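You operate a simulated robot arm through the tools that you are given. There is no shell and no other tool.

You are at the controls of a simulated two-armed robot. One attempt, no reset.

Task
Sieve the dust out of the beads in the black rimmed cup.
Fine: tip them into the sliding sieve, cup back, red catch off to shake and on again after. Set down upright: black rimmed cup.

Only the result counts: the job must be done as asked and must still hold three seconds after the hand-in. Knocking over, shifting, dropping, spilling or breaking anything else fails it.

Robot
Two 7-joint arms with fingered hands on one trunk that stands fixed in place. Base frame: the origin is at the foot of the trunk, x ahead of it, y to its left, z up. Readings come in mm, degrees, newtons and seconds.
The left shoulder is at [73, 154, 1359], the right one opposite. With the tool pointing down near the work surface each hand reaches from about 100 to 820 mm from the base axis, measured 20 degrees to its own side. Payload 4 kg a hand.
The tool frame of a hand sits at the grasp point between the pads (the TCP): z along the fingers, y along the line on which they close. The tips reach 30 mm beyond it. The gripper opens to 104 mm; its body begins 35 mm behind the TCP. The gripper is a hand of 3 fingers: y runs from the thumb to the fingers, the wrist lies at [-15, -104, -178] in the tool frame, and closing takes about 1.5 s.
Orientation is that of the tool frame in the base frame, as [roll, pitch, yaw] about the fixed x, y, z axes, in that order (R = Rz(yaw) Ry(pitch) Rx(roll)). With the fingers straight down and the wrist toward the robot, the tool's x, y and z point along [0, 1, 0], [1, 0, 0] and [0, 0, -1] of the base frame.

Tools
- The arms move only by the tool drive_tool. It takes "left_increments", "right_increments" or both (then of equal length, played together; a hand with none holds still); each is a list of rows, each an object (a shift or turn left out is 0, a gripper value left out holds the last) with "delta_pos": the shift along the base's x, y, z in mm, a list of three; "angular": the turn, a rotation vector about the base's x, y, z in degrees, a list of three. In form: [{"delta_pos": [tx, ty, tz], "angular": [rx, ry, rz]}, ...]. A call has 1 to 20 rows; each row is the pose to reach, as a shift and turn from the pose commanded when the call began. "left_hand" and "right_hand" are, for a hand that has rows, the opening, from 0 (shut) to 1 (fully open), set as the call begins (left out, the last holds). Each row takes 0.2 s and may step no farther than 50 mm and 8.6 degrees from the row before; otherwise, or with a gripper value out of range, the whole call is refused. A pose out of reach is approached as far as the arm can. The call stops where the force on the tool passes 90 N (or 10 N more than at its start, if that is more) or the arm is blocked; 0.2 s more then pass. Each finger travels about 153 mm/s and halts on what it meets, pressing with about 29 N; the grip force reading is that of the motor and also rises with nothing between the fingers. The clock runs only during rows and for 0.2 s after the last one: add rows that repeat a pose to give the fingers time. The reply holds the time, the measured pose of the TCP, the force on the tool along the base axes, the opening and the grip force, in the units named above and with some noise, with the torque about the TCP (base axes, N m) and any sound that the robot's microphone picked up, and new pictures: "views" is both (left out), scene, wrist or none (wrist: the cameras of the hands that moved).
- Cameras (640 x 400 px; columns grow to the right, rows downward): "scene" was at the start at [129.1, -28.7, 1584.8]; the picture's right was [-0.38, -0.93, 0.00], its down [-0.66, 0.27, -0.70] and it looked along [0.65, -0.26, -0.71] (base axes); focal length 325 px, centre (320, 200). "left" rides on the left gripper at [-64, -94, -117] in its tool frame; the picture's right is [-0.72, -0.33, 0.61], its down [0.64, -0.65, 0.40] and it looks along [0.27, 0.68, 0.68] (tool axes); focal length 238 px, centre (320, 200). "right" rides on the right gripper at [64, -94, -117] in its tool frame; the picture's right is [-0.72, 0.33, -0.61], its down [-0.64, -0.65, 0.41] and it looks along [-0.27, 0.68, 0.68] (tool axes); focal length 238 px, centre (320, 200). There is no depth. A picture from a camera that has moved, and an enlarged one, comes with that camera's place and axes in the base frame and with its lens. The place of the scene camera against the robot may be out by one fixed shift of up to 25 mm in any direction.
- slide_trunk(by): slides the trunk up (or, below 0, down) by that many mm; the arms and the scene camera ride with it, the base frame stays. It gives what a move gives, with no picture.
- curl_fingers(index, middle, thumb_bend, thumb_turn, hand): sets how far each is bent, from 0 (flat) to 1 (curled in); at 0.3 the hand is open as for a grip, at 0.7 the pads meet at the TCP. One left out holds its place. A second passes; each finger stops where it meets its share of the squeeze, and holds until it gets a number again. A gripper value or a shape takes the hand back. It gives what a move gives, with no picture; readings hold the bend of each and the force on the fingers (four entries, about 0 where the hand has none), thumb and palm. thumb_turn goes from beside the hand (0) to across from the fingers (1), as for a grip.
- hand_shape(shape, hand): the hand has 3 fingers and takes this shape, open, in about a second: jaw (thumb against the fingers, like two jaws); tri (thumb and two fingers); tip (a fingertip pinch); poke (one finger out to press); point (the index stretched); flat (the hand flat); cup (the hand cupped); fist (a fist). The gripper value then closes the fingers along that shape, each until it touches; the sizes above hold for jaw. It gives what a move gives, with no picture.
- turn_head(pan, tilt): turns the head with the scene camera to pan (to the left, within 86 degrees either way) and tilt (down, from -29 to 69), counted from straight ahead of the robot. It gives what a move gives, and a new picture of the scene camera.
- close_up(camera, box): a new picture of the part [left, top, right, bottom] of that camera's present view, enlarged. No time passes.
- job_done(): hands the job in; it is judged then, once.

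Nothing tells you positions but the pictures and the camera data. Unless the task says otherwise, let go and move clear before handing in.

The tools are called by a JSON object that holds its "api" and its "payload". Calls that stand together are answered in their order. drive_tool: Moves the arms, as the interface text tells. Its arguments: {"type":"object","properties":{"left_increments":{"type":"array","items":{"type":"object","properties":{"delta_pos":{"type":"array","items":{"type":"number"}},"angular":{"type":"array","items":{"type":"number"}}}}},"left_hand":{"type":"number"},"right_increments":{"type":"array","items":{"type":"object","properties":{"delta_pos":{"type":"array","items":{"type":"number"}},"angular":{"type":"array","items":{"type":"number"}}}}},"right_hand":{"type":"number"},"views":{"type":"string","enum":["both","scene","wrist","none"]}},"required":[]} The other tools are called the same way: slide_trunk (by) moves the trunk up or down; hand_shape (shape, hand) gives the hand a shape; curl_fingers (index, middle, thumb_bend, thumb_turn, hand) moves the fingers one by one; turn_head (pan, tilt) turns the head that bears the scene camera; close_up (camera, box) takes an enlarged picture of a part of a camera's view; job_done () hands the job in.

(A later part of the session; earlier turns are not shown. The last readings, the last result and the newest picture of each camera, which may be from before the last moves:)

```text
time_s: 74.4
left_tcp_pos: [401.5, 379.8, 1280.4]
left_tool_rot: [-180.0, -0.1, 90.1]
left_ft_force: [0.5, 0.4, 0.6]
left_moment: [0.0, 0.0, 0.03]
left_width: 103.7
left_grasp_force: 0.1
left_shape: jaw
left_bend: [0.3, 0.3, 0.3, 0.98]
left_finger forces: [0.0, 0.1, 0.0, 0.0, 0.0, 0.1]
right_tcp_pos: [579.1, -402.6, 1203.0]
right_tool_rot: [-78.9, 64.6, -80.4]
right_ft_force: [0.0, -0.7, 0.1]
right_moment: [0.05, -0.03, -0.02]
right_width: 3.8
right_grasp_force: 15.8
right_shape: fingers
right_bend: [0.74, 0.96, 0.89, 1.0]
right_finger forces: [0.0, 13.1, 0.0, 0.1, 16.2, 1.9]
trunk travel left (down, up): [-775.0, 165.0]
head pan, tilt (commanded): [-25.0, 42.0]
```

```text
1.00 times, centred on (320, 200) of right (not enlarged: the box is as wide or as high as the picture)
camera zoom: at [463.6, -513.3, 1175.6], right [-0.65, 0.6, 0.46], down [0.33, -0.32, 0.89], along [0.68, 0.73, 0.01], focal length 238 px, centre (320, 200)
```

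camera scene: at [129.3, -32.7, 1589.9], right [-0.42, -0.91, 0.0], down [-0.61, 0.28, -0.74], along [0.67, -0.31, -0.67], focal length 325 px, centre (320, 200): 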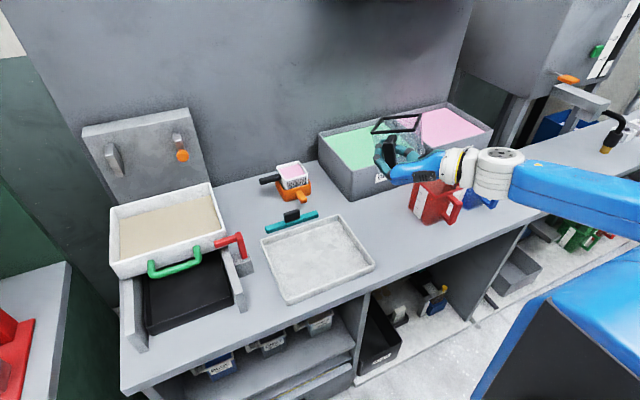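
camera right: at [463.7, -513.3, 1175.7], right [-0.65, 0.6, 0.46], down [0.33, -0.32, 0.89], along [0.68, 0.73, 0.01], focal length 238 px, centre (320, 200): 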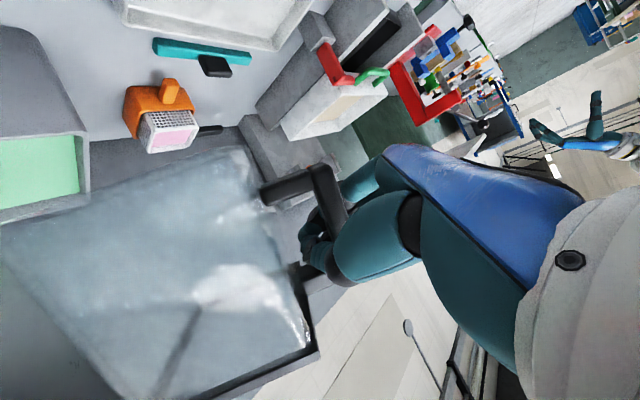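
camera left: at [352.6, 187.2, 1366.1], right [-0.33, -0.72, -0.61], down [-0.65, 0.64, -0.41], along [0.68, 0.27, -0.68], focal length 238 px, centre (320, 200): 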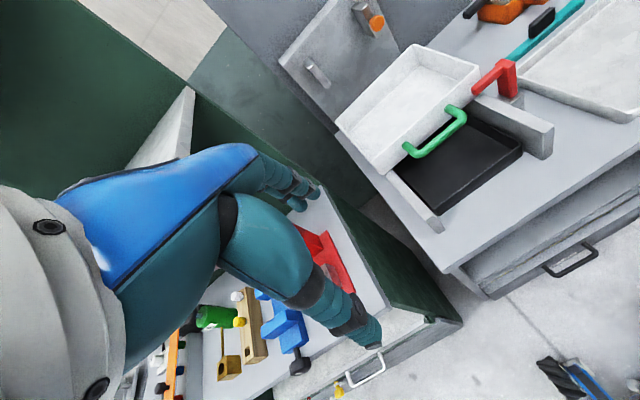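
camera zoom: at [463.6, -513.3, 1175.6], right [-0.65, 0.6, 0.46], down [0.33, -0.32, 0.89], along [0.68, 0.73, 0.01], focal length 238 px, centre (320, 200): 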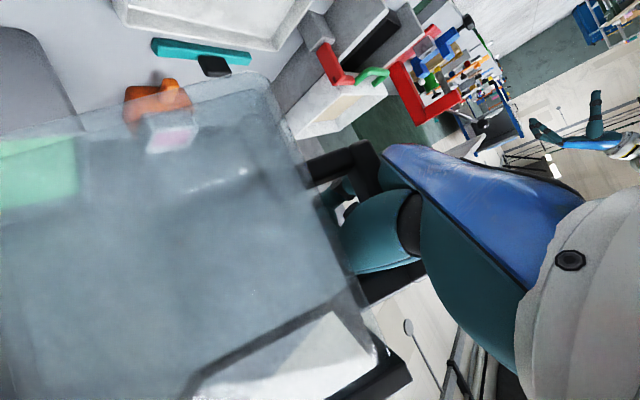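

By perspective, the cup is yawed about -48° and leans only ~9° to the right now. I'll correct that lean with a small hand rotation, move over the cup's place and descend part way, with the head turned to the original viewpoint for comparison.

{"api": "turn_head", "payload": {"pan": -22.2, "tilt": 45.5}}

{"api": "drive_tool", "payload": {"right_increments": [{"delta_pos": [4, -3, 0], "angular": [-1.5, 0.6, 0]}, {"delta_pos": [12, -8, 0], "angular": [-3, 1.2, 0]}, {"delta_pos": [24, -14, -8], "angular": [-5, 2, 0]}, {"delta_pos": [38, -20, -20], "angular": [-7, 3, 0]}, {"delta_pos": [50, -26, -36], "angular": [-7, 3, 0]}, {"delta_pos": [58, -30, -56], "angular": [-7, 3, 0]}, {"delta_pos": [62, -33, -80], "angular": [-7, 3, 0]}, {"delta_pos": [64, -34, -105], "angular": [-7, 3, 0]}, {"delta_pos": [65, -34, -128], "angular": [-7, 3, 0]}, {"delta_pos": [65, -34, -145], "angular": [-7, 3, 0]}, {"delta_pos": [65, -34, -150], "angular": [-7, 3, 0]}, {"delta_pos": [65, -34, -150], "angular": [-7, 3, 0]}], "views": "both"}}

{"api": "close_up", "payload": {"camera": "scene", "box": [340, 110, 500, 230]}}

```text
time_s: 75.0
left_tcp_pos: [402.2, 380.0, 1280.6]
left_tool_rot: [180.0, -0.2, 90.2]
left_ft_force: [-0.4, -0.2, 0.3]
left_moment: [0.0, 0.01, -0.02]
left_width: 103.7
left_grasp_force: 0.0
left_shape: jaw
left_bend: [0.3, 0.3, 0.3, 0.98]
left_finger forces: [0.0, 0.1, 0.0, 0.0, 0.0, 0.0]
right_tcp_pos: [578.8, -402.6, 1202.9]
right_tool_rot: [-79.0, 64.6, -80.5]
right_ft_force: [0.0, 0.3, 0.0]
right_moment: [0.06, -0.01, 0.01]
right_width: 4.7
right_grasp_force: 16.3
right_shape: fingers
right_bend: [0.74, 0.96, 0.9, 1.0]
right_finger forces: [0.0, 13.4, 0.0, 0.1, 16.5, 2.2]
trunk travel left (down, up): [-775.0, 165.0]
head pan, tilt (commanded): [-22.2, 45.5]
camera scene: at [128.4, -27.9, 1584.9], right [-0.38, -0.93, 0.0], down [-0.66, 0.27, -0.7], along [0.65, -0.26, -0.71], focal length 325 px, centre (320, 200)
```

scene: 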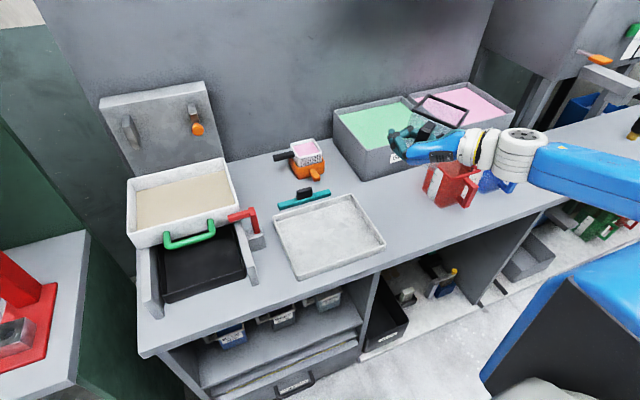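

```text
time_s: 77.6
left_tcp_pos: [401.7, 380.0, 1280.4]
left_tool_rot: [180.0, -0.1, 90.2]
left_ft_force: [-0.8, 0.1, -0.4]
left_moment: [-0.03, -0.02, 0.06]
left_width: 103.6
left_grasp_force: 0.1
left_shape: jaw
left_bend: [0.3, 0.3, 0.3, 0.98]
left_finger forces: [0.0, 0.0, 0.0, 0.0, 0.1, 0.0]
right_tcp_pos: [644.7, -434.8, 1053.6]
right_tool_rot: [-86.9, 57.9, -87.4]
right_ft_force: [-0.1, 1.1, -0.5]
right_moment: [0.05, 0.0, 0.02]
right_width: 5.3
right_grasp_force: 16.6
right_shape: fingers
right_bend: [0.74, 0.97, 0.9, 1.0]
right_finger forces: [0.1, 13.3, 0.1, 0.0, 16.8, 2.4]
trunk travel left (down, up): [-775.0, 165.0]
head pan, tilt (commanded): [-22.2, 45.5]
camera scene: at [128.7, -27.8, 1584.8], right [-0.38, -0.93, 0.0], down [-0.66, 0.27, -0.7], along [0.65, -0.26, -0.71], focal length 325 px, centre (320, 200)
camera right: at [527.7, -549.0, 1046.0], right [-0.63, 0.66, 0.42], down [0.38, -0.21, 0.9], along [0.68, 0.72, -0.11], focal length 238 px, centre (320, 200)
```

scene: 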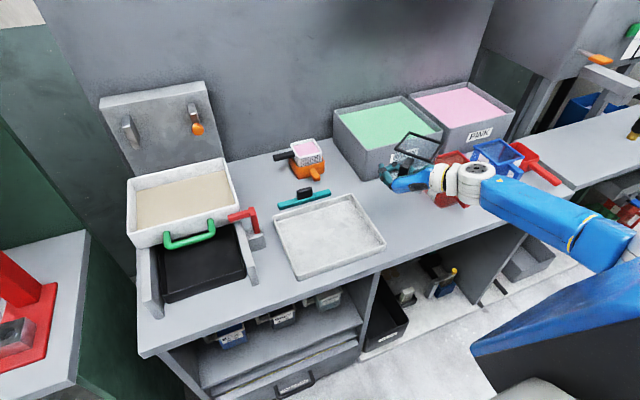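
right: 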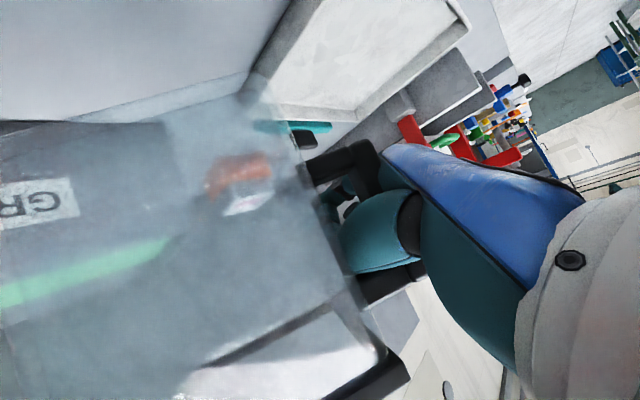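

```text
3.33 times, centred on (420, 170) of scene
camera zoom: at [128.7, -27.8, 1584.8], right [-0.38, -0.93, 0.0], down [-0.66, 0.27, -0.7], along [0.65, -0.26, -0.71], focal length 1083 px, centre (-13, 300)
```

zoom: 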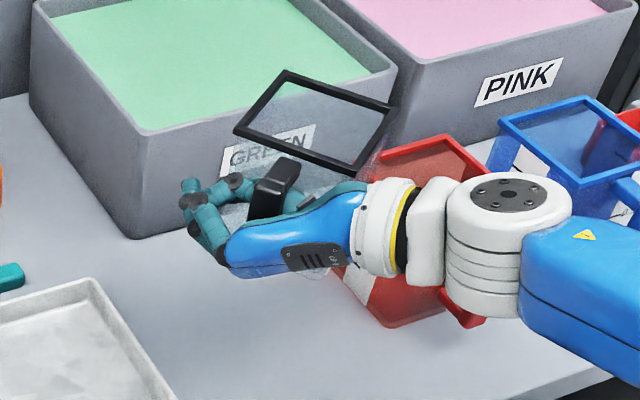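

{"api": "close_up", "payload": {"camera": "scene", "box": [380, 120, 450, 180]}}

{"api": "close_up", "payload": {"camera": "right", "box": [170, 120, 440, 400]}}

```text
6.67 times, centred on (415, 150) of scene
camera zoom: at [128.7, -27.8, 1584.8], right [-0.38, -0.93, 0.0], down [-0.66, 0.27, -0.7], along [0.65, -0.26, -0.71], focal length 2167 px, centre (-313, 533)
```

zoom: 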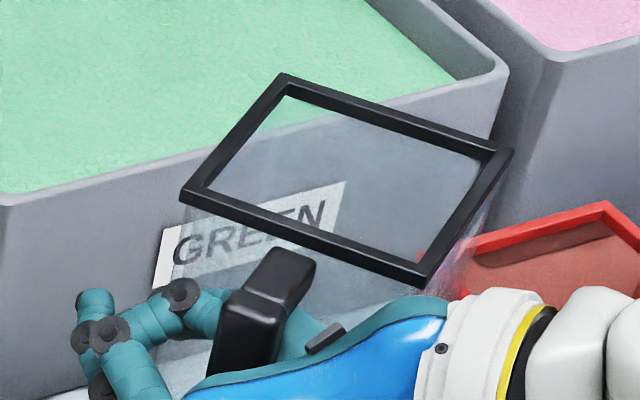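

```text
1.43 times, centred on (305, 260) of right
camera zoom: at [527.7, -549.0, 1046.0], right [-0.63, 0.66, 0.42], down [0.38, -0.21, 0.9], along [0.68, 0.72, -0.11], focal length 340 px, centre (341, 114)
```

zoom: 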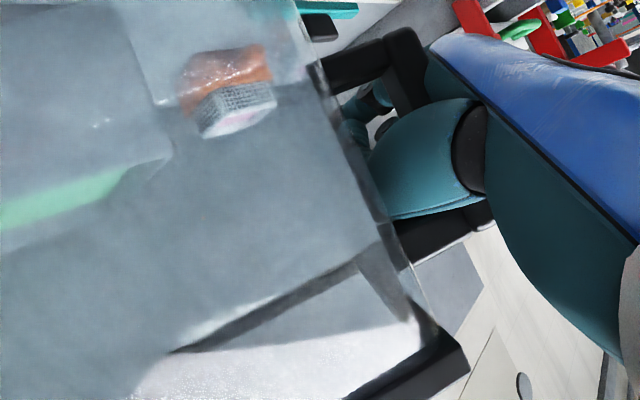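

The rim now measures level to within ~3°, with the cup centre about (645,-510). I'll shift it over its original spot and lower it to just above the bench.

{"api": "drive_tool", "payload": {"right_increments": [{"delta_pos": [2, 6, -4]}, {"delta_pos": [4, 13, -12]}, {"delta_pos": [6, 18, -24]}, {"delta_pos": [6, 20, -38]}, {"delta_pos": [6, 20, -52]}, {"delta_pos": [6, 20, -66]}, {"delta_pos": [6, 20, -79]}, {"delta_pos": [6, 20, -90]}, {"delta_pos": [6, 20, -97]}, {"delta_pos": [6, 20, -100]}, {"delta_pos": [6, 20, -100]}], "views": "both"}}

{"api": "close_up", "payload": {"camera": "scene", "box": [350, 130, 470, 230]}}

{"api": "close_up", "payload": {"camera": "right", "box": [0, 0, 440, 400]}}

```text
time_s: 80.0
left_tcp_pos: [400.8, 378.7, 1281.2]
left_tool_rot: [-180.0, 0.0, 90.1]
left_ft_force: [-0.5, 0.1, 0.2]
left_moment: [-0.01, 0.03, 0.0]
left_width: 103.7
left_grasp_force: 0.0
left_shape: jaw
left_bend: [0.3, 0.3, 0.3, 0.98]
left_finger forces: [0.0, 0.0, 0.1, 0.0, 0.1, 0.0]
right_tcp_pos: [651.2, -414.8, 952.1]
right_tool_rot: [-86.8, 57.9, -87.3]
right_ft_force: [0.2, 0.3, -0.6]
right_moment: [0.09, 0.01, -0.04]
right_width: 5.2
right_grasp_force: 15.8
right_shape: fingers
right_bend: [0.74, 0.97, 0.9, 1.0]
right_finger forces: [0.0, 13.1, 0.0, 0.0, 16.8, 2.2]
trunk travel left (down, up): [-775.0, 165.0]
head pan, tilt (commanded): [-22.2, 45.5]
camera scene: at [128.8, -27.6, 1584.8], right [-0.38, -0.93, 0.0], down [-0.66, 0.27, -0.7], along [0.65, -0.26, -0.71], focal length 325 px, centre (320, 200)
camera right: at [534.2, -529.1, 945.2], right [-0.63, 0.66, 0.42], down [0.38, -0.21, 0.9], along [0.68, 0.72, -0.11], focal length 238 px, centre (320, 200)
```

scene: 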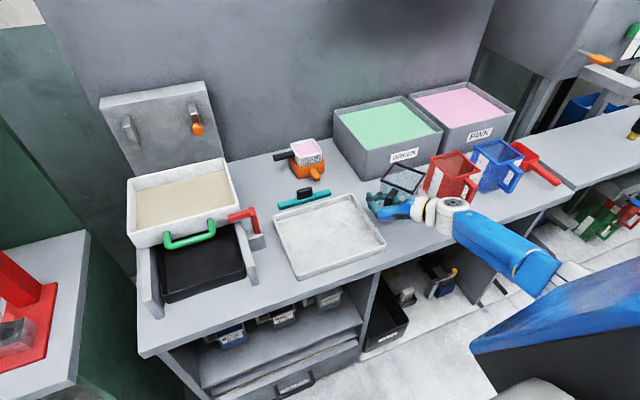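
right: 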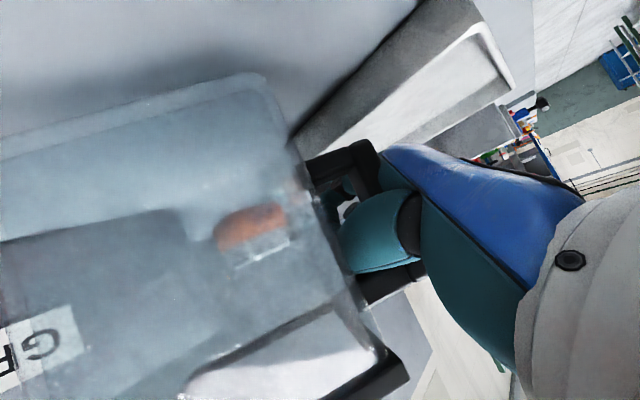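

```text
4.00 times, centred on (410, 180) of scene
camera zoom: at [128.8, -27.6, 1584.8], right [-0.38, -0.93, 0.0], down [-0.66, 0.27, -0.7], along [0.65, -0.26, -0.71], focal length 1300 px, centre (-40, 280)
```

zoom: 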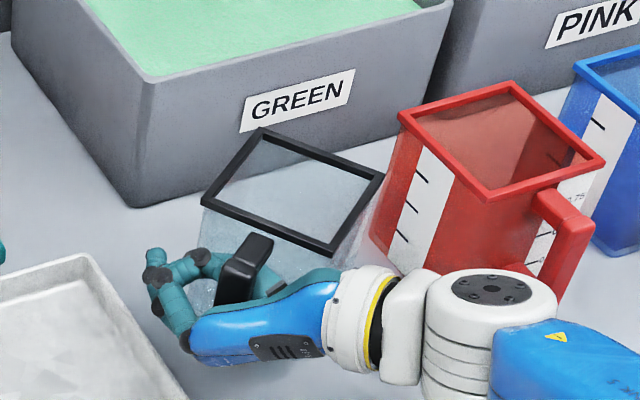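

```text
1.00 times, centred on (220, 200) of right (not enlarged: the box is as wide or as high as the picture)
camera zoom: at [534.2, -529.1, 945.2], right [-0.63, 0.66, 0.42], down [0.38, -0.21, 0.9], along [0.68, 0.72, -0.11], focal length 238 px, centre (420, 200)
```

zoom: 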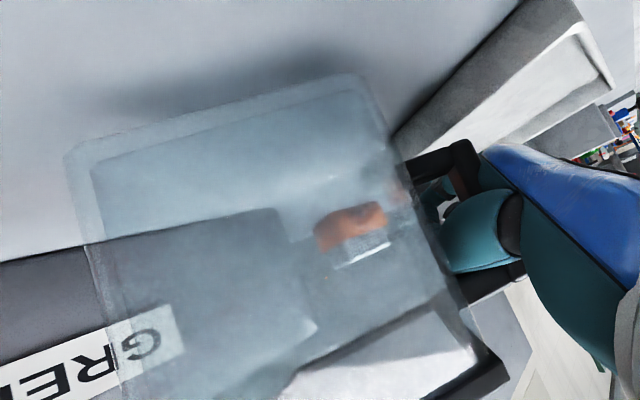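

The rim is level and the base is about 20 mm over the original spot. I'll lower in small steps, watching the force.

{"api": "drive_tool", "payload": {"right_increments": [{"delta_pos": [0, 0, -4]}, {"delta_pos": [0, 0, -8]}, {"delta_pos": [0, 0, -11]}, {"delta_pos": [0, 0, -13]}, {"delta_pos": [0, 0, -13]}], "views": "none"}}

{"api": "close_up", "payload": {"camera": "right", "box": [0, 0, 440, 400]}}

```text
time_s: 81.2
left_tcp_pos: [402.3, 379.7, 1280.9]
left_tool_rot: [-180.0, 0.0, 90.2]
left_ft_force: [0.3, -0.3, 0.7]
left_moment: [-0.02, -0.01, 0.02]
left_width: 103.8
left_grasp_force: 0.0
left_shape: jaw
left_bend: [0.3, 0.3, 0.3, 0.98]
left_finger forces: [0.1, 0.0, 0.0, 0.0, 0.0, 0.0]
right_tcp_pos: [650.6, -415.2, 941.3]
right_tool_rot: [-86.8, 58.0, -87.4]
right_ft_force: [-0.9, 0.1, -1.5]
right_moment: [0.03, -0.03, -0.01]
right_width: 5.3
right_grasp_force: 16.8
right_shape: fingers
right_bend: [0.74, 0.97, 0.9, 1.0]
right_finger forces: [0.0, 13.1, 0.0, 0.0, 16.9, 2.2]
trunk travel left (down, up): [-775.0, 165.0]
head pan, tilt (commanded): [-22.2, 45.5]
```

```text
1.00 times, centred on (220, 200) of right (not enlarged: the box is as wide or as high as the picture)
camera zoom: at [533.8, -529.1, 933.4], right [-0.63, 0.66, 0.42], down [0.38, -0.21, 0.9], along [0.68, 0.72, -0.11], focal length 238 px, centre (420, 200)
```

zoom: 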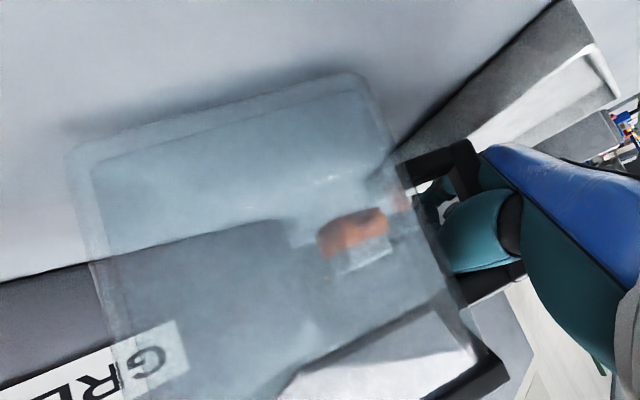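

{"api": "drive_tool", "payload": {"right_increments": [{"delta_pos": [0, 0, -3]}, {"delta_pos": [0, 0, -5]}, {"delta_pos": [0, 0, -6]}, {"delta_pos": [0, 0, -6]}], "views": "none"}}

{"api": "close_up", "payload": {"camera": "right", "box": [0, 0, 440, 400]}}

{"api": "close_up", "payload": {"camera": "scene", "box": [350, 130, 470, 230]}}

```text
time_s: 82.2
left_tcp_pos: [401.3, 379.8, 1281.2]
left_tool_rot: [-180.0, 0.0, 90.1]
left_ft_force: [-0.5, 0.2, -0.4]
left_moment: [0.01, 0.0, -0.01]
left_width: 103.6
left_grasp_force: 0.2
left_shape: jaw
left_bend: [0.3, 0.3, 0.3, 0.98]
left_finger forces: [0.0, 0.0, 0.1, 0.0, 0.0, 0.1]
right_tcp_pos: [651.1, -415.6, 934.9]
right_tool_rot: [-86.8, 58.0, -87.2]
right_ft_force: [0.5, 0.5, -1.3]
right_moment: [0.03, -0.01, 0.0]
right_width: 5.5
right_grasp_force: 15.8
right_shape: fingers
right_bend: [0.74, 0.97, 0.9, 1.0]
right_finger forces: [0.0, 13.2, 0.1, 0.1, 16.8, 2.3]
trunk travel left (down, up): [-775.0, 165.0]
head pan, tilt (commanded): [-22.2, 45.5]
```

```text
1.00 times, centred on (220, 200) of right (not enlarged: the box is as wide or as high as the picture)
camera zoom: at [533.7, -528.7, 927.5], right [-0.63, 0.66, 0.42], down [0.38, -0.21, 0.9], along [0.68, 0.72, -0.11], focal length 238 px, centre (420, 200)
```

zoom: 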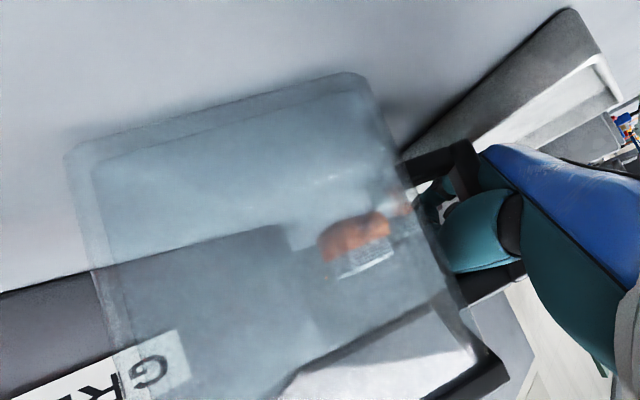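

```text
4.00 times, centred on (410, 180) of scene
camera zoom: at [128.8, -27.5, 1584.8], right [-0.38, -0.93, 0.0], down [-0.66, 0.27, -0.7], along [0.65, -0.26, -0.71], focal length 1300 px, centre (-40, 280)
```

zoom: 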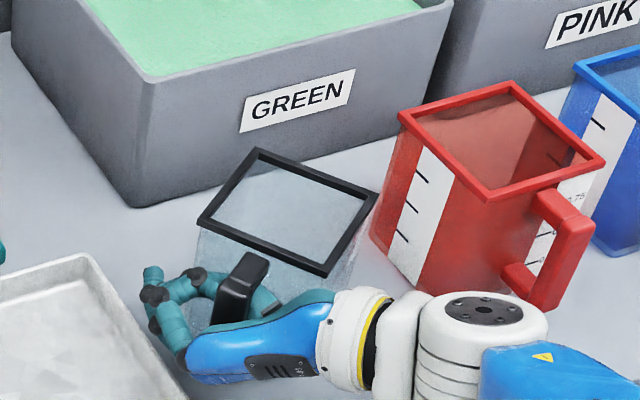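

{"api": "drive_tool", "payload": {"right_increments": [{"delta_pos": [0, 0, -2]}, {"delta_pos": [0, 0, -4]}, {"delta_pos": [0, 0, -5]}, {"delta_pos": [0, 0, -6]}, {"delta_pos": [0, 0, -6]}], "views": "none"}}

{"api": "close_up", "payload": {"camera": "right", "box": [0, 0, 440, 400]}}

```text
time_s: 83.4
left_tcp_pos: [401.1, 379.3, 1282.8]
left_tool_rot: [179.9, 0.1, 90.0]
left_ft_force: [-0.3, 0.1, 0.4]
left_moment: [0.01, 0.03, 0.03]
left_width: 103.8
left_grasp_force: 0.1
left_shape: jaw
left_bend: [0.3, 0.3, 0.3, 0.98]
left_finger forces: [0.0, 0.1, 0.0, 0.0, 0.1, 0.1]
right_tcp_pos: [648.8, -415.6, 929.5]
right_tool_rot: [-86.6, 58.0, -87.1]
right_ft_force: [-0.3, -0.2, 0.6]
right_moment: [-0.03, -0.06, -0.02]
right_width: 5.5
right_grasp_force: 16.7
right_shape: fingers
right_bend: [0.74, 0.97, 0.91, 1.0]
right_finger forces: [0.1, 13.6, 0.1, 0.0, 18.6, 1.6]
trunk travel left (down, up): [-775.0, 165.0]
head pan, tilt (commanded): [-22.2, 45.5]
```

```text
1.00 times, centred on (220, 200) of right (not enlarged: the box is as wide or as high as the picture)
camera zoom: at [533.3, -528.9, 921.4], right [-0.63, 0.66, 0.42], down [0.38, -0.21, 0.9], along [0.68, 0.72, -0.11], focal length 238 px, centre (420, 200)
```

zoom: 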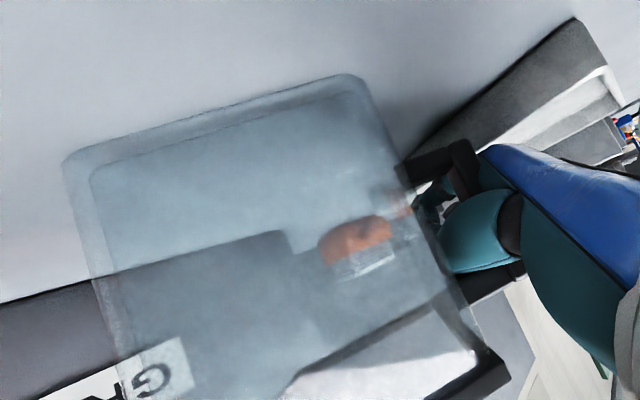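

The base has just touched the bench (force flipped upward). I'll ease the fingers off gradually.

{"api": "curl_fingers", "payload": {"hand": "right", "index": 0.7, "middle": 0.85, "thumb_bend": 0.82}}

{"api": "close_up", "payload": {"camera": "right", "box": [0, 0, 440, 400]}}

{"api": "close_up", "payload": {"camera": "scene", "box": [350, 130, 470, 230]}}

```text
time_s: 84.4
left_tcp_pos: [401.2, 378.4, 1280.6]
left_tool_rot: [-180.0, -0.1, 90.0]
left_ft_force: [0.0, 0.1, -0.9]
left_moment: [-0.02, 0.0, 0.03]
left_width: 103.4
left_grasp_force: 0.0
left_shape: jaw
left_bend: [0.3, 0.3, 0.3, 0.98]
left_finger forces: [0.0, 0.0, 0.0, 0.0, 0.0, 0.1]
right_tcp_pos: [650.6, -415.0, 928.5]
right_tool_rot: [-86.8, 57.9, -87.4]
right_ft_force: [0.8, 0.4, -0.9]
right_moment: [-0.01, 0.05, 0.02]
right_width: 0.0
right_grasp_force: 0.6
right_shape: fingers
right_bend: [0.61, 0.86, 0.83, 1.0]
right_finger forces: [0.3, 0.0, 0.0, 0.0, 1.0, 0.1]
trunk travel left (down, up): [-775.0, 165.0]
head pan, tilt (commanded): [-22.2, 45.5]
```

```text
1.00 times, centred on (220, 200) of right (not enlarged: the box is as wide or as high as the picture)
camera zoom: at [533.3, -528.7, 921.1], right [-0.63, 0.66, 0.42], down [0.38, -0.21, 0.9], along [0.68, 0.72, -0.11], focal length 238 px, centre (420, 200)
```

zoom: 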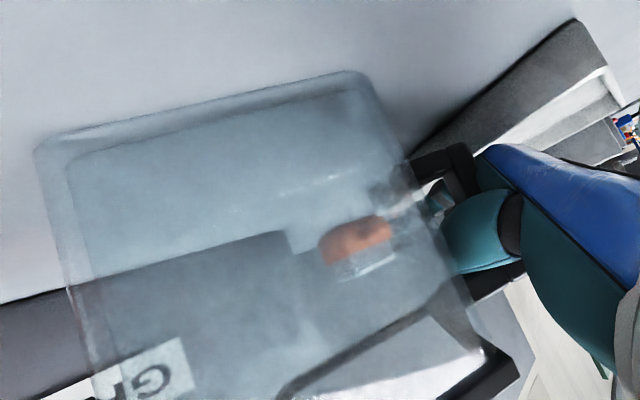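

```text
4.00 times, centred on (410, 180) of scene
camera zoom: at [128.7, -27.2, 1584.8], right [-0.38, -0.93, 0.0], down [-0.66, 0.27, -0.7], along [0.65, -0.26, -0.71], focal length 1300 px, centre (-40, 280)
```

zoom: 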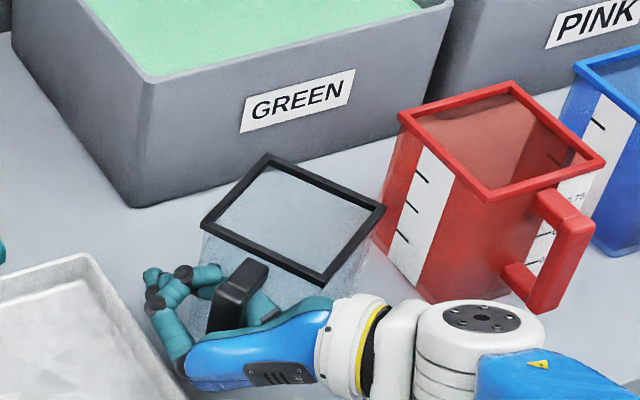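

{"api": "curl_fingers", "payload": {"hand": "right", "index": 0.4, "middle": 0.6}}

{"api": "close_up", "payload": {"camera": "scene", "box": [370, 160, 430, 230]}}

{"api": "close_up", "payload": {"camera": "right", "box": [230, 120, 390, 260]}}

```text
time_s: 85.4
left_tcp_pos: [401.4, 379.1, 1280.8]
left_tool_rot: [-179.9, 0.0, 90.1]
left_ft_force: [0.1, -0.4, 0.2]
left_moment: [0.0, -0.01, 0.02]
left_width: 103.5
left_grasp_force: 0.1
left_shape: jaw
left_bend: [0.3, 0.3, 0.3, 0.98]
left_finger forces: [0.0, 0.0, 0.1, 0.0, 0.1, 0.1]
right_tcp_pos: [650.3, -414.8, 929.1]
right_tool_rot: [-86.8, 57.9, -87.3]
right_ft_force: [0.4, 0.1, 0.7]
right_moment: [0.0, 0.02, 0.02]
right_width: 19.6
right_grasp_force: 0.2
right_shape: fingers
right_bend: [0.4, 0.6, 0.82, 1.0]
right_finger forces: [0.1, 0.0, 0.0, 0.0, 0.4, 0.1]
trunk travel left (down, up): [-775.0, 165.0]
head pan, tilt (commanded): [-22.2, 45.5]
```

```text
5.71 times, centred on (400, 195) of scene
camera zoom: at [128.7, -27.3, 1584.8], right [-0.38, -0.93, 0.0], down [-0.66, 0.27, -0.7], along [0.65, -0.26, -0.71], focal length 1857 px, centre (-137, 229)
```

zoom: 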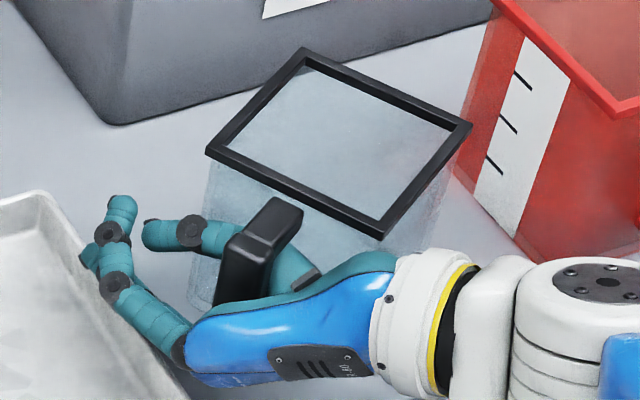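

```text
2.86 times, centred on (310, 190) of right
camera zoom: at [533.2, -528.9, 921.1], right [-0.63, 0.66, 0.42], down [0.38, -0.21, 0.9], along [0.68, 0.72, -0.11], focal length 681 px, centre (349, 229)
```

zoom: 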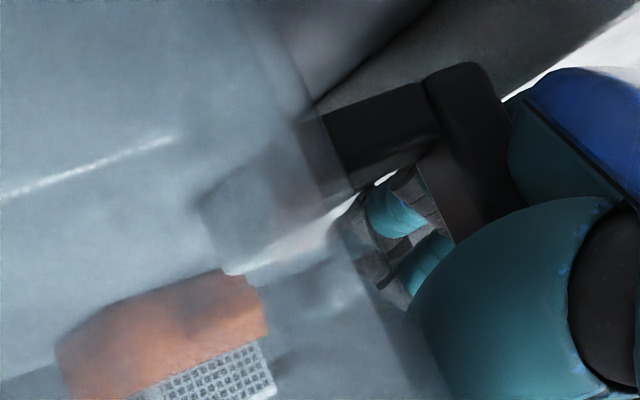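

The cup stands on its base. The thumb still passes behind the handle bar; I'll open the two fingers fully and relax the thumb slightly, then see.

{"api": "curl_fingers", "payload": {"hand": "right", "index": 0.15, "middle": 0.15, "thumb_bend": 0.76}}

{"api": "close_up", "payload": {"camera": "scene", "box": [370, 160, 430, 230]}}

{"api": "close_up", "payload": {"camera": "right", "box": [230, 120, 390, 260]}}

```text
time_s: 86.4
left_tcp_pos: [400.1, 380.5, 1281.2]
left_tool_rot: [179.9, 0.0, 90.1]
left_ft_force: [0.6, -0.1, -0.4]
left_moment: [-0.02, -0.01, 0.02]
left_width: 103.7
left_grasp_force: 0.0
left_shape: jaw
left_bend: [0.3, 0.3, 0.3, 0.98]
left_finger forces: [0.0, 0.0, 0.0, 0.1, 0.0, 0.0]
right_tcp_pos: [651.4, -415.7, 931.3]
right_tool_rot: [-86.4, 58.0, -87.0]
right_ft_force: [4.3, -2.9, 10.1]
right_moment: [0.35, 0.2, -0.08]
right_width: 57.6
right_grasp_force: 5.9
right_shape: fingers
right_bend: [0.17, 0.15, 0.76, 1.0]
right_finger forces: [10.5, 0.1, 0.0, 0.0, 0.7, 0.0]
trunk travel left (down, up): [-775.0, 165.0]
head pan, tilt (commanded): [-22.2, 45.5]
```

```text
5.71 times, centred on (400, 195) of scene
camera zoom: at [127.2, -25.8, 1585.1], right [-0.38, -0.93, 0.0], down [-0.66, 0.27, -0.7], along [0.65, -0.27, -0.71], focal length 1857 px, centre (-137, 229)
```

zoom: 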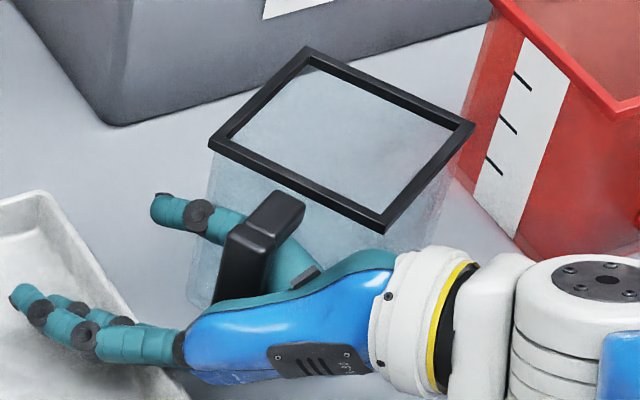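

```text
2.86 times, centred on (310, 190) of right
camera zoom: at [533.3, -528.1, 923.0], right [-0.63, 0.66, 0.42], down [0.38, -0.21, 0.9], along [0.68, 0.72, -0.11], focal length 681 px, centre (349, 229)
```

zoom: 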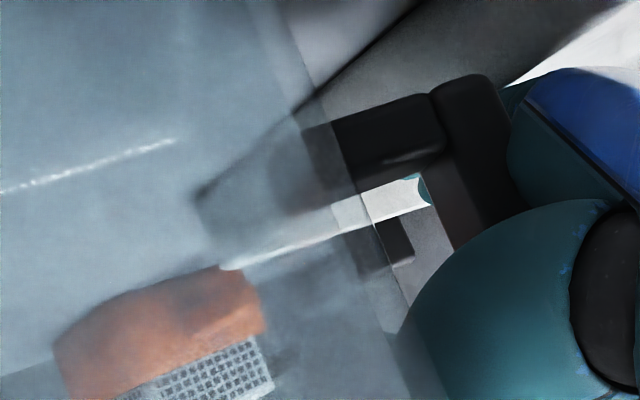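

The opened index finger is pressing on the white tray – I'll lift it off at once by re-curling the fingers somewhat.

{"api": "curl_fingers", "payload": {"hand": "right", "index": 0.35, "middle": 0.38}}

{"api": "close_up", "payload": {"camera": "scene", "box": [250, 150, 430, 290]}}

{"api": "close_up", "payload": {"camera": "scene", "box": [370, 160, 430, 230]}}

```text
time_s: 87.4
left_tcp_pos: [401.9, 379.8, 1281.7]
left_tool_rot: [179.8, -0.1, 90.2]
left_ft_force: [-0.2, 0.0, 0.9]
left_moment: [0.01, 0.01, -0.04]
left_width: 103.5
left_grasp_force: 0.0
left_shape: jaw
left_bend: [0.3, 0.3, 0.3, 0.98]
left_finger forces: [0.0, 0.0, 0.1, 0.0, 0.0, 0.0]
right_tcp_pos: [649.4, -416.1, 929.0]
right_tool_rot: [-86.9, 58.0, -87.4]
right_ft_force: [-1.4, 0.5, 0.7]
right_moment: [0.04, -0.03, -0.01]
right_width: 33.6
right_grasp_force: 0.6
right_shape: fingers
right_bend: [0.35, 0.38, 0.76, 1.0]
right_finger forces: [0.8, 0.0, 0.0, 0.0, 0.7, 0.1]
trunk travel left (down, up): [-775.0, 165.0]
head pan, tilt (commanded): [-22.2, 45.5]
```

```text
2.86 times, centred on (340, 220) of scene
camera zoom: at [128.4, -26.9, 1584.8], right [-0.38, -0.93, 0.0], down [-0.66, 0.27, -0.7], along [0.65, -0.26, -0.71], focal length 929 px, centre (263, 143)
```

zoom: 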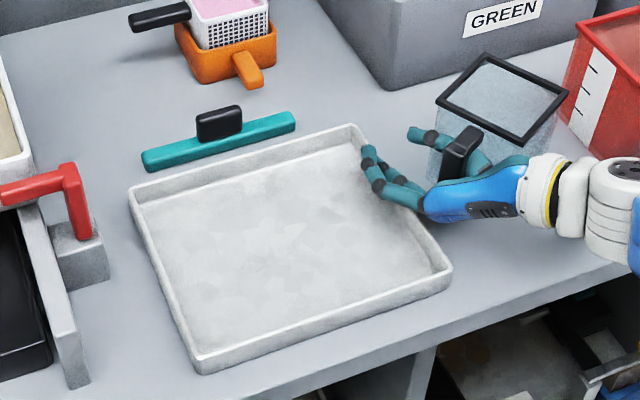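

```text
5.71 times, centred on (400, 195) of scene
camera zoom: at [128.4, -26.9, 1584.8], right [-0.38, -0.93, 0.0], down [-0.66, 0.27, -0.7], along [0.65, -0.26, -0.71], focal length 1857 px, centre (-137, 229)
```

zoom: 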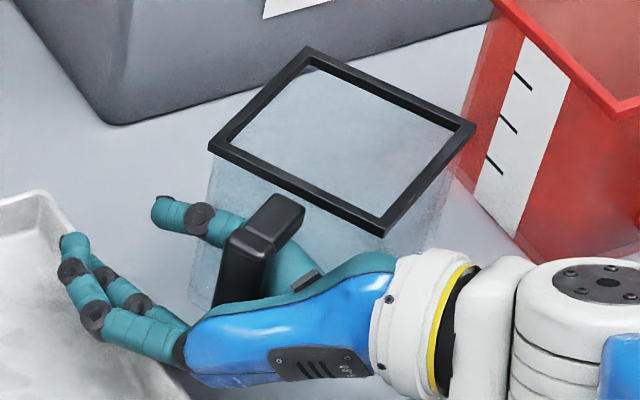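

The tray hasn't moved and the cup stands free. To clear the fingers from the tray I'll roll the hand slightly about the handle so its finger side rises.

{"api": "drive_tool", "payload": {"right_increments": [{"delta_pos": [0, 0, 0.3], "angular": [3, 0, 0]}, {"delta_pos": [0, 0, 0.6], "angular": [6, 0, 0]}, {"delta_pos": [0, 0, 1], "angular": [9, 0, 0]}, {"delta_pos": [0, 0, 1.3], "angular": [12, 0, 0]}], "views": "none"}}

{"api": "close_up", "payload": {"camera": "scene", "box": [370, 160, 430, 230]}}

{"api": "close_up", "payload": {"camera": "right", "box": [230, 120, 390, 260]}}

```text
time_s: 88.4
left_tcp_pos: [401.5, 379.9, 1282.5]
left_tool_rot: [180.0, 0.0, 90.1]
left_ft_force: [0.1, -0.3, 0.6]
left_moment: [0.01, -0.01, -0.04]
left_width: 103.9
left_grasp_force: 0.1
left_shape: jaw
left_bend: [0.3, 0.3, 0.3, 0.98]
left_finger forces: [0.0, 0.0, 0.0, 0.1, 0.0, 0.0]
right_tcp_pos: [649.9, -414.4, 929.7]
right_tool_rot: [-84.9, 70.1, -85.5]
right_ft_force: [-0.6, 0.1, 0.1]
right_moment: [-0.02, -0.02, 0.01]
right_width: 33.8
right_grasp_force: 0.4
right_shape: fingers
right_bend: [0.35, 0.38, 0.76, 1.0]
right_finger forces: [0.0, 0.0, 0.1, 0.1, 0.8, 0.0]
trunk travel left (down, up): [-775.0, 165.0]
head pan, tilt (commanded): [-22.2, 45.5]
```

```text
5.71 times, centred on (400, 195) of scene
camera zoom: at [128.8, -27.1, 1584.8], right [-0.38, -0.93, 0.0], down [-0.66, 0.27, -0.7], along [0.65, -0.26, -0.71], focal length 1857 px, centre (-137, 229)
```

zoom: 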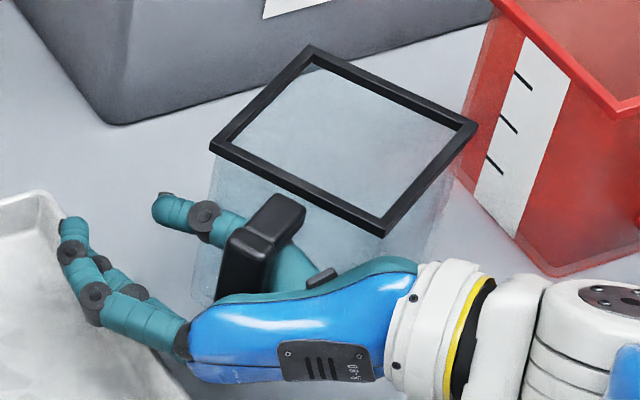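

```text
2.86 times, centred on (310, 190) of right
camera zoom: at [532.9, -525.1, 898.7], right [-0.63, 0.56, 0.55], down [0.38, -0.4, 0.84], along [0.68, 0.73, 0.04], focal length 681 px, centre (349, 229)
```

zoom: 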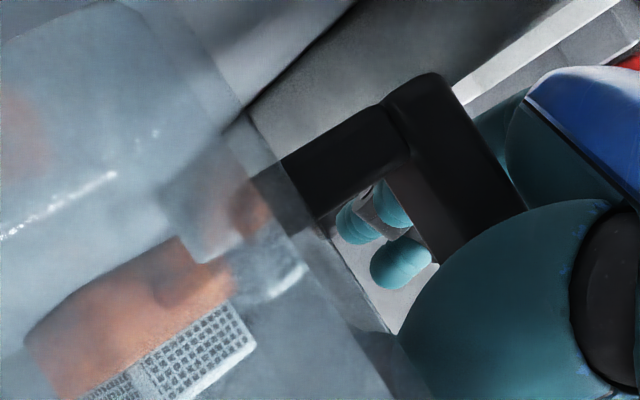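

{"api": "curl_fingers", "payload": {"hand": "right", "index": 0.22, "middle": 0.22}}

{"api": "close_up", "payload": {"camera": "scene", "box": [370, 160, 430, 230]}}

```text
time_s: 89.4
left_tcp_pos: [401.3, 380.4, 1280.7]
left_tool_rot: [179.9, 0.0, 90.2]
left_ft_force: [-0.1, 0.0, 0.8]
left_moment: [0.0, -0.02, 0.02]
left_width: 103.7
left_grasp_force: 0.1
left_shape: jaw
left_bend: [0.3, 0.3, 0.3, 0.98]
left_finger forces: [0.0, 0.0, 0.1, 0.0, 0.0, 0.0]
right_tcp_pos: [650.2, -414.8, 929.5]
right_tool_rot: [-85.2, 69.9, -86.0]
right_ft_force: [-0.7, 0.2, 0.5]
right_moment: [0.03, 0.02, 0.02]
right_width: 51.6
right_grasp_force: 0.4
right_shape: fingers
right_bend: [0.22, 0.22, 0.76, 1.0]
right_finger forces: [0.1, 0.0, 0.0, 0.0, 0.7, 0.1]
trunk travel left (down, up): [-775.0, 165.0]
head pan, tilt (commanded): [-22.2, 45.5]
```

```text
5.71 times, centred on (400, 195) of scene
camera zoom: at [128.7, -27.1, 1584.8], right [-0.38, -0.93, 0.0], down [-0.66, 0.27, -0.7], along [0.65, -0.26, -0.71], focal length 1857 px, centre (-137, 229)
```

zoom: 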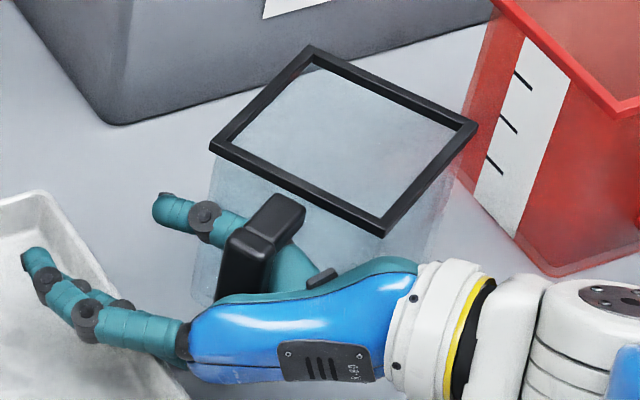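

Fingers are clear. Now I'll slide the hand back along the thumb's direction, out of the handle, in small steps.

{"api": "drive_tool", "payload": {"right_increments": [{"delta_pos": [-4, -3, 0]}, {"delta_pos": [-8, -6, 0]}, {"delta_pos": [-12, -8, 0]}, {"delta_pos": [-16, -11, 0]}, {"delta_pos": [-20, -14, 0]}, {"delta_pos": [-20, -14, 0]}], "views": "none"}}

{"api": "close_up", "payload": {"camera": "scene", "box": [370, 160, 430, 230]}}

{"api": "close_up", "payload": {"camera": "right", "box": [230, 120, 390, 260]}}

```text
time_s: 90.8
left_tcp_pos: [402.0, 378.9, 1281.1]
left_tool_rot: [180.0, 0.0, 90.1]
left_ft_force: [0.2, -0.5, -0.1]
left_moment: [0.0, 0.04, 0.0]
left_width: 103.6
left_grasp_force: 0.0
left_shape: jaw
left_bend: [0.3, 0.3, 0.3, 0.98]
left_finger forces: [0.0, 0.1, 0.0, 0.0, 0.0, 0.0]
right_tcp_pos: [629.9, -429.0, 930.7]
right_tool_rot: [-85.1, 70.0, -85.8]
right_ft_force: [-0.4, 0.7, -0.4]
right_moment: [-0.03, -0.01, -0.02]
right_width: 51.0
right_grasp_force: 0.5
right_shape: fingers
right_bend: [0.22, 0.22, 0.76, 1.0]
right_finger forces: [0.1, 0.0, 0.0, 0.0, 0.4, 0.0]
trunk travel left (down, up): [-775.0, 165.0]
head pan, tilt (commanded): [-22.2, 45.5]
```

```text
5.71 times, centred on (400, 195) of scene
camera zoom: at [128.6, -27.2, 1584.8], right [-0.38, -0.93, 0.0], down [-0.66, 0.27, -0.7], along [0.65, -0.26, -0.71], focal length 1857 px, centre (-137, 229)
```

zoom: 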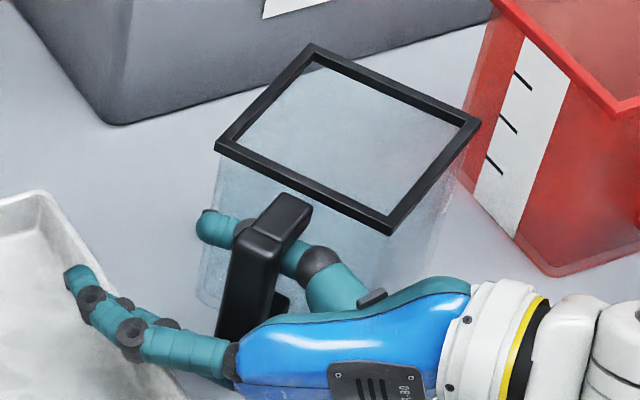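

```text
2.86 times, centred on (310, 190) of right
camera zoom: at [513.5, -538.9, 899.3], right [-0.63, 0.56, 0.55], down [0.38, -0.4, 0.84], along [0.68, 0.73, 0.04], focal length 681 px, centre (349, 229)
```

zoom: 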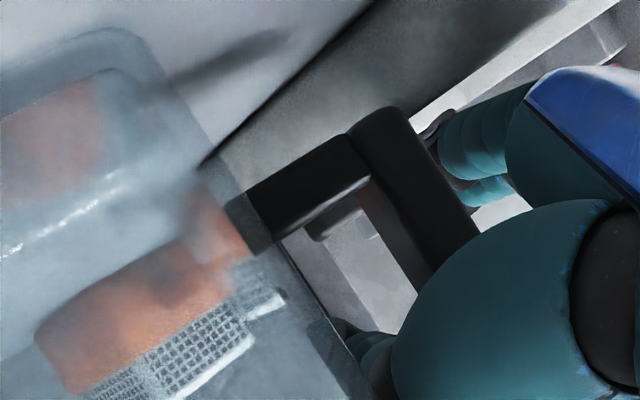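

{"api": "drive_tool", "payload": {"right_increments": [{"delta_pos": [-4, -3, 0]}, {"delta_pos": [-8, -5, 0]}, {"delta_pos": [-12, -8, 0]}, {"delta_pos": [-16, -10, 0]}, {"delta_pos": [-20, -13, 0]}, {"delta_pos": [-20, -13, 0]}], "views": "none"}}

{"api": "close_up", "payload": {"camera": "scene", "box": [370, 160, 430, 230]}}

{"api": "close_up", "payload": {"camera": "right", "box": [200, 100, 440, 300]}}

```text
time_s: 92.2
left_tcp_pos: [401.2, 380.0, 1281.1]
left_tool_rot: [-180.0, 0.0, 90.1]
left_ft_force: [-0.8, -0.2, 0.1]
left_moment: [0.01, 0.0, 0.02]
left_width: 103.6
left_grasp_force: 0.1
left_shape: jaw
left_bend: [0.3, 0.3, 0.3, 0.98]
left_finger forces: [0.1, 0.0, 0.0, 0.1, 0.0, 0.0]
right_tcp_pos: [610.8, -442.0, 929.5]
right_tool_rot: [-85.2, 69.9, -85.9]
right_ft_force: [0.3, 0.5, -0.4]
right_moment: [0.0, 0.0, -0.01]
right_width: 51.3
right_grasp_force: 0.2
right_shape: fingers
right_bend: [0.22, 0.22, 0.76, 1.0]
right_finger forces: [0.0, 0.0, 0.0, 0.1, 0.3, 0.0]
trunk travel left (down, up): [-775.0, 165.0]
head pan, tilt (commanded): [-22.2, 45.5]
```

```text
5.71 times, centred on (400, 195) of scene
camera zoom: at [128.5, -27.3, 1584.9], right [-0.38, -0.93, 0.0], down [-0.66, 0.27, -0.7], along [0.65, -0.26, -0.71], focal length 1857 px, centre (-137, 229)
```

zoom: 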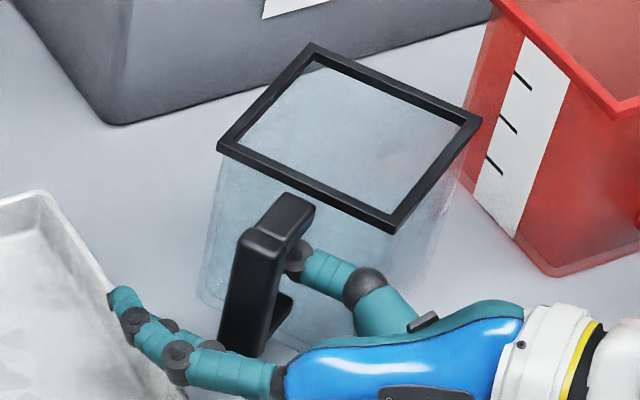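

```text
2.00 times, centred on (320, 200) of right
camera zoom: at [493.5, -552.0, 899.0], right [-0.63, 0.56, 0.55], down [0.38, -0.4, 0.84], along [0.68, 0.73, 0.04], focal length 477 px, centre (320, 200)
```

zoom: 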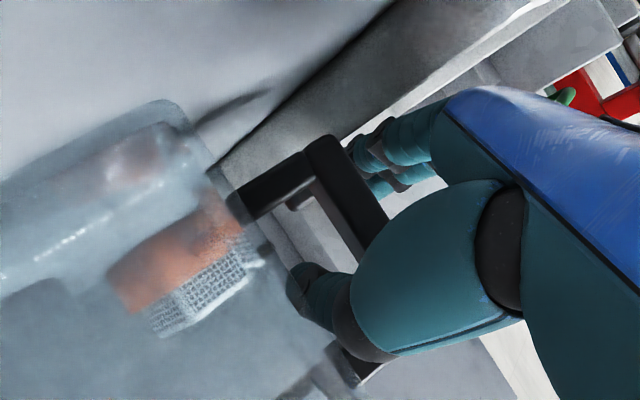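

{"api": "drive_tool", "payload": {"right_increments": [{"delta_pos": [-5, -3, 0]}, {"delta_pos": [-11, -5, 0]}, {"delta_pos": [-18, -7, 0]}, {"delta_pos": [-25, -9, 0]}, {"delta_pos": [-32, -11, 0]}, {"delta_pos": [-40, -12, 0]}, {"delta_pos": [-40, -12, 0]}], "views": "none"}}

{"api": "close_up", "payload": {"camera": "scene", "box": [370, 160, 430, 230]}}

{"api": "close_up", "payload": {"camera": "right", "box": [200, 100, 440, 300]}}

```text
time_s: 93.8
left_tcp_pos: [401.4, 379.1, 1279.9]
left_tool_rot: [-179.9, 0.1, 90.1]
left_ft_force: [-0.3, 0.4, 0.4]
left_moment: [0.01, -0.02, 0.01]
left_width: 103.6
left_grasp_force: 0.2
left_shape: jaw
left_bend: [0.3, 0.3, 0.3, 0.98]
left_finger forces: [0.0, 0.1, 0.0, 0.0, 0.0, 0.0]
right_tcp_pos: [569.8, -455.3, 929.5]
right_tool_rot: [-85.1, 69.9, -85.7]
right_ft_force: [0.3, 0.2, -0.2]
right_moment: [0.0, -0.01, 0.0]
right_width: 51.0
right_grasp_force: 0.0
right_shape: fingers
right_bend: [0.22, 0.22, 0.76, 1.0]
right_finger forces: [0.0, 0.0, 0.0, 0.0, 0.1, 0.1]
trunk travel left (down, up): [-775.0, 165.0]
head pan, tilt (commanded): [-22.2, 45.5]
```

```text
5.71 times, centred on (400, 195) of scene
camera zoom: at [128.3, -27.5, 1584.9], right [-0.38, -0.93, 0.0], down [-0.66, 0.27, -0.7], along [0.65, -0.26, -0.71], focal length 1857 px, centre (-137, 229)
```

zoom: 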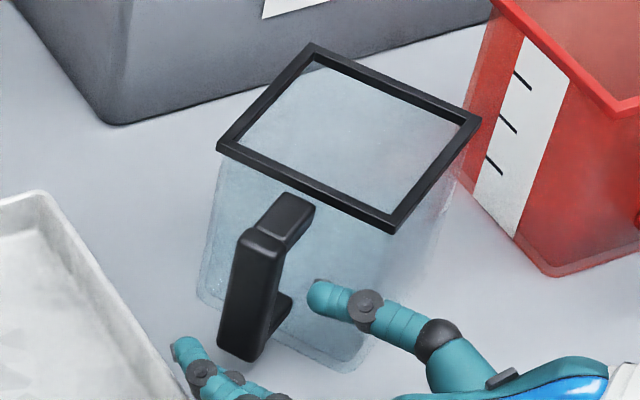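

```text
2.00 times, centred on (320, 200) of right
camera zoom: at [453.6, -564.8, 899.0], right [-0.63, 0.56, 0.55], down [0.38, -0.4, 0.84], along [0.68, 0.73, 0.04], focal length 477 px, centre (320, 200)
```

zoom: 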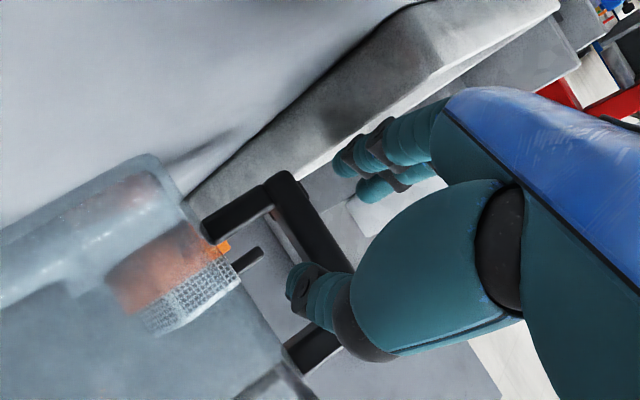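

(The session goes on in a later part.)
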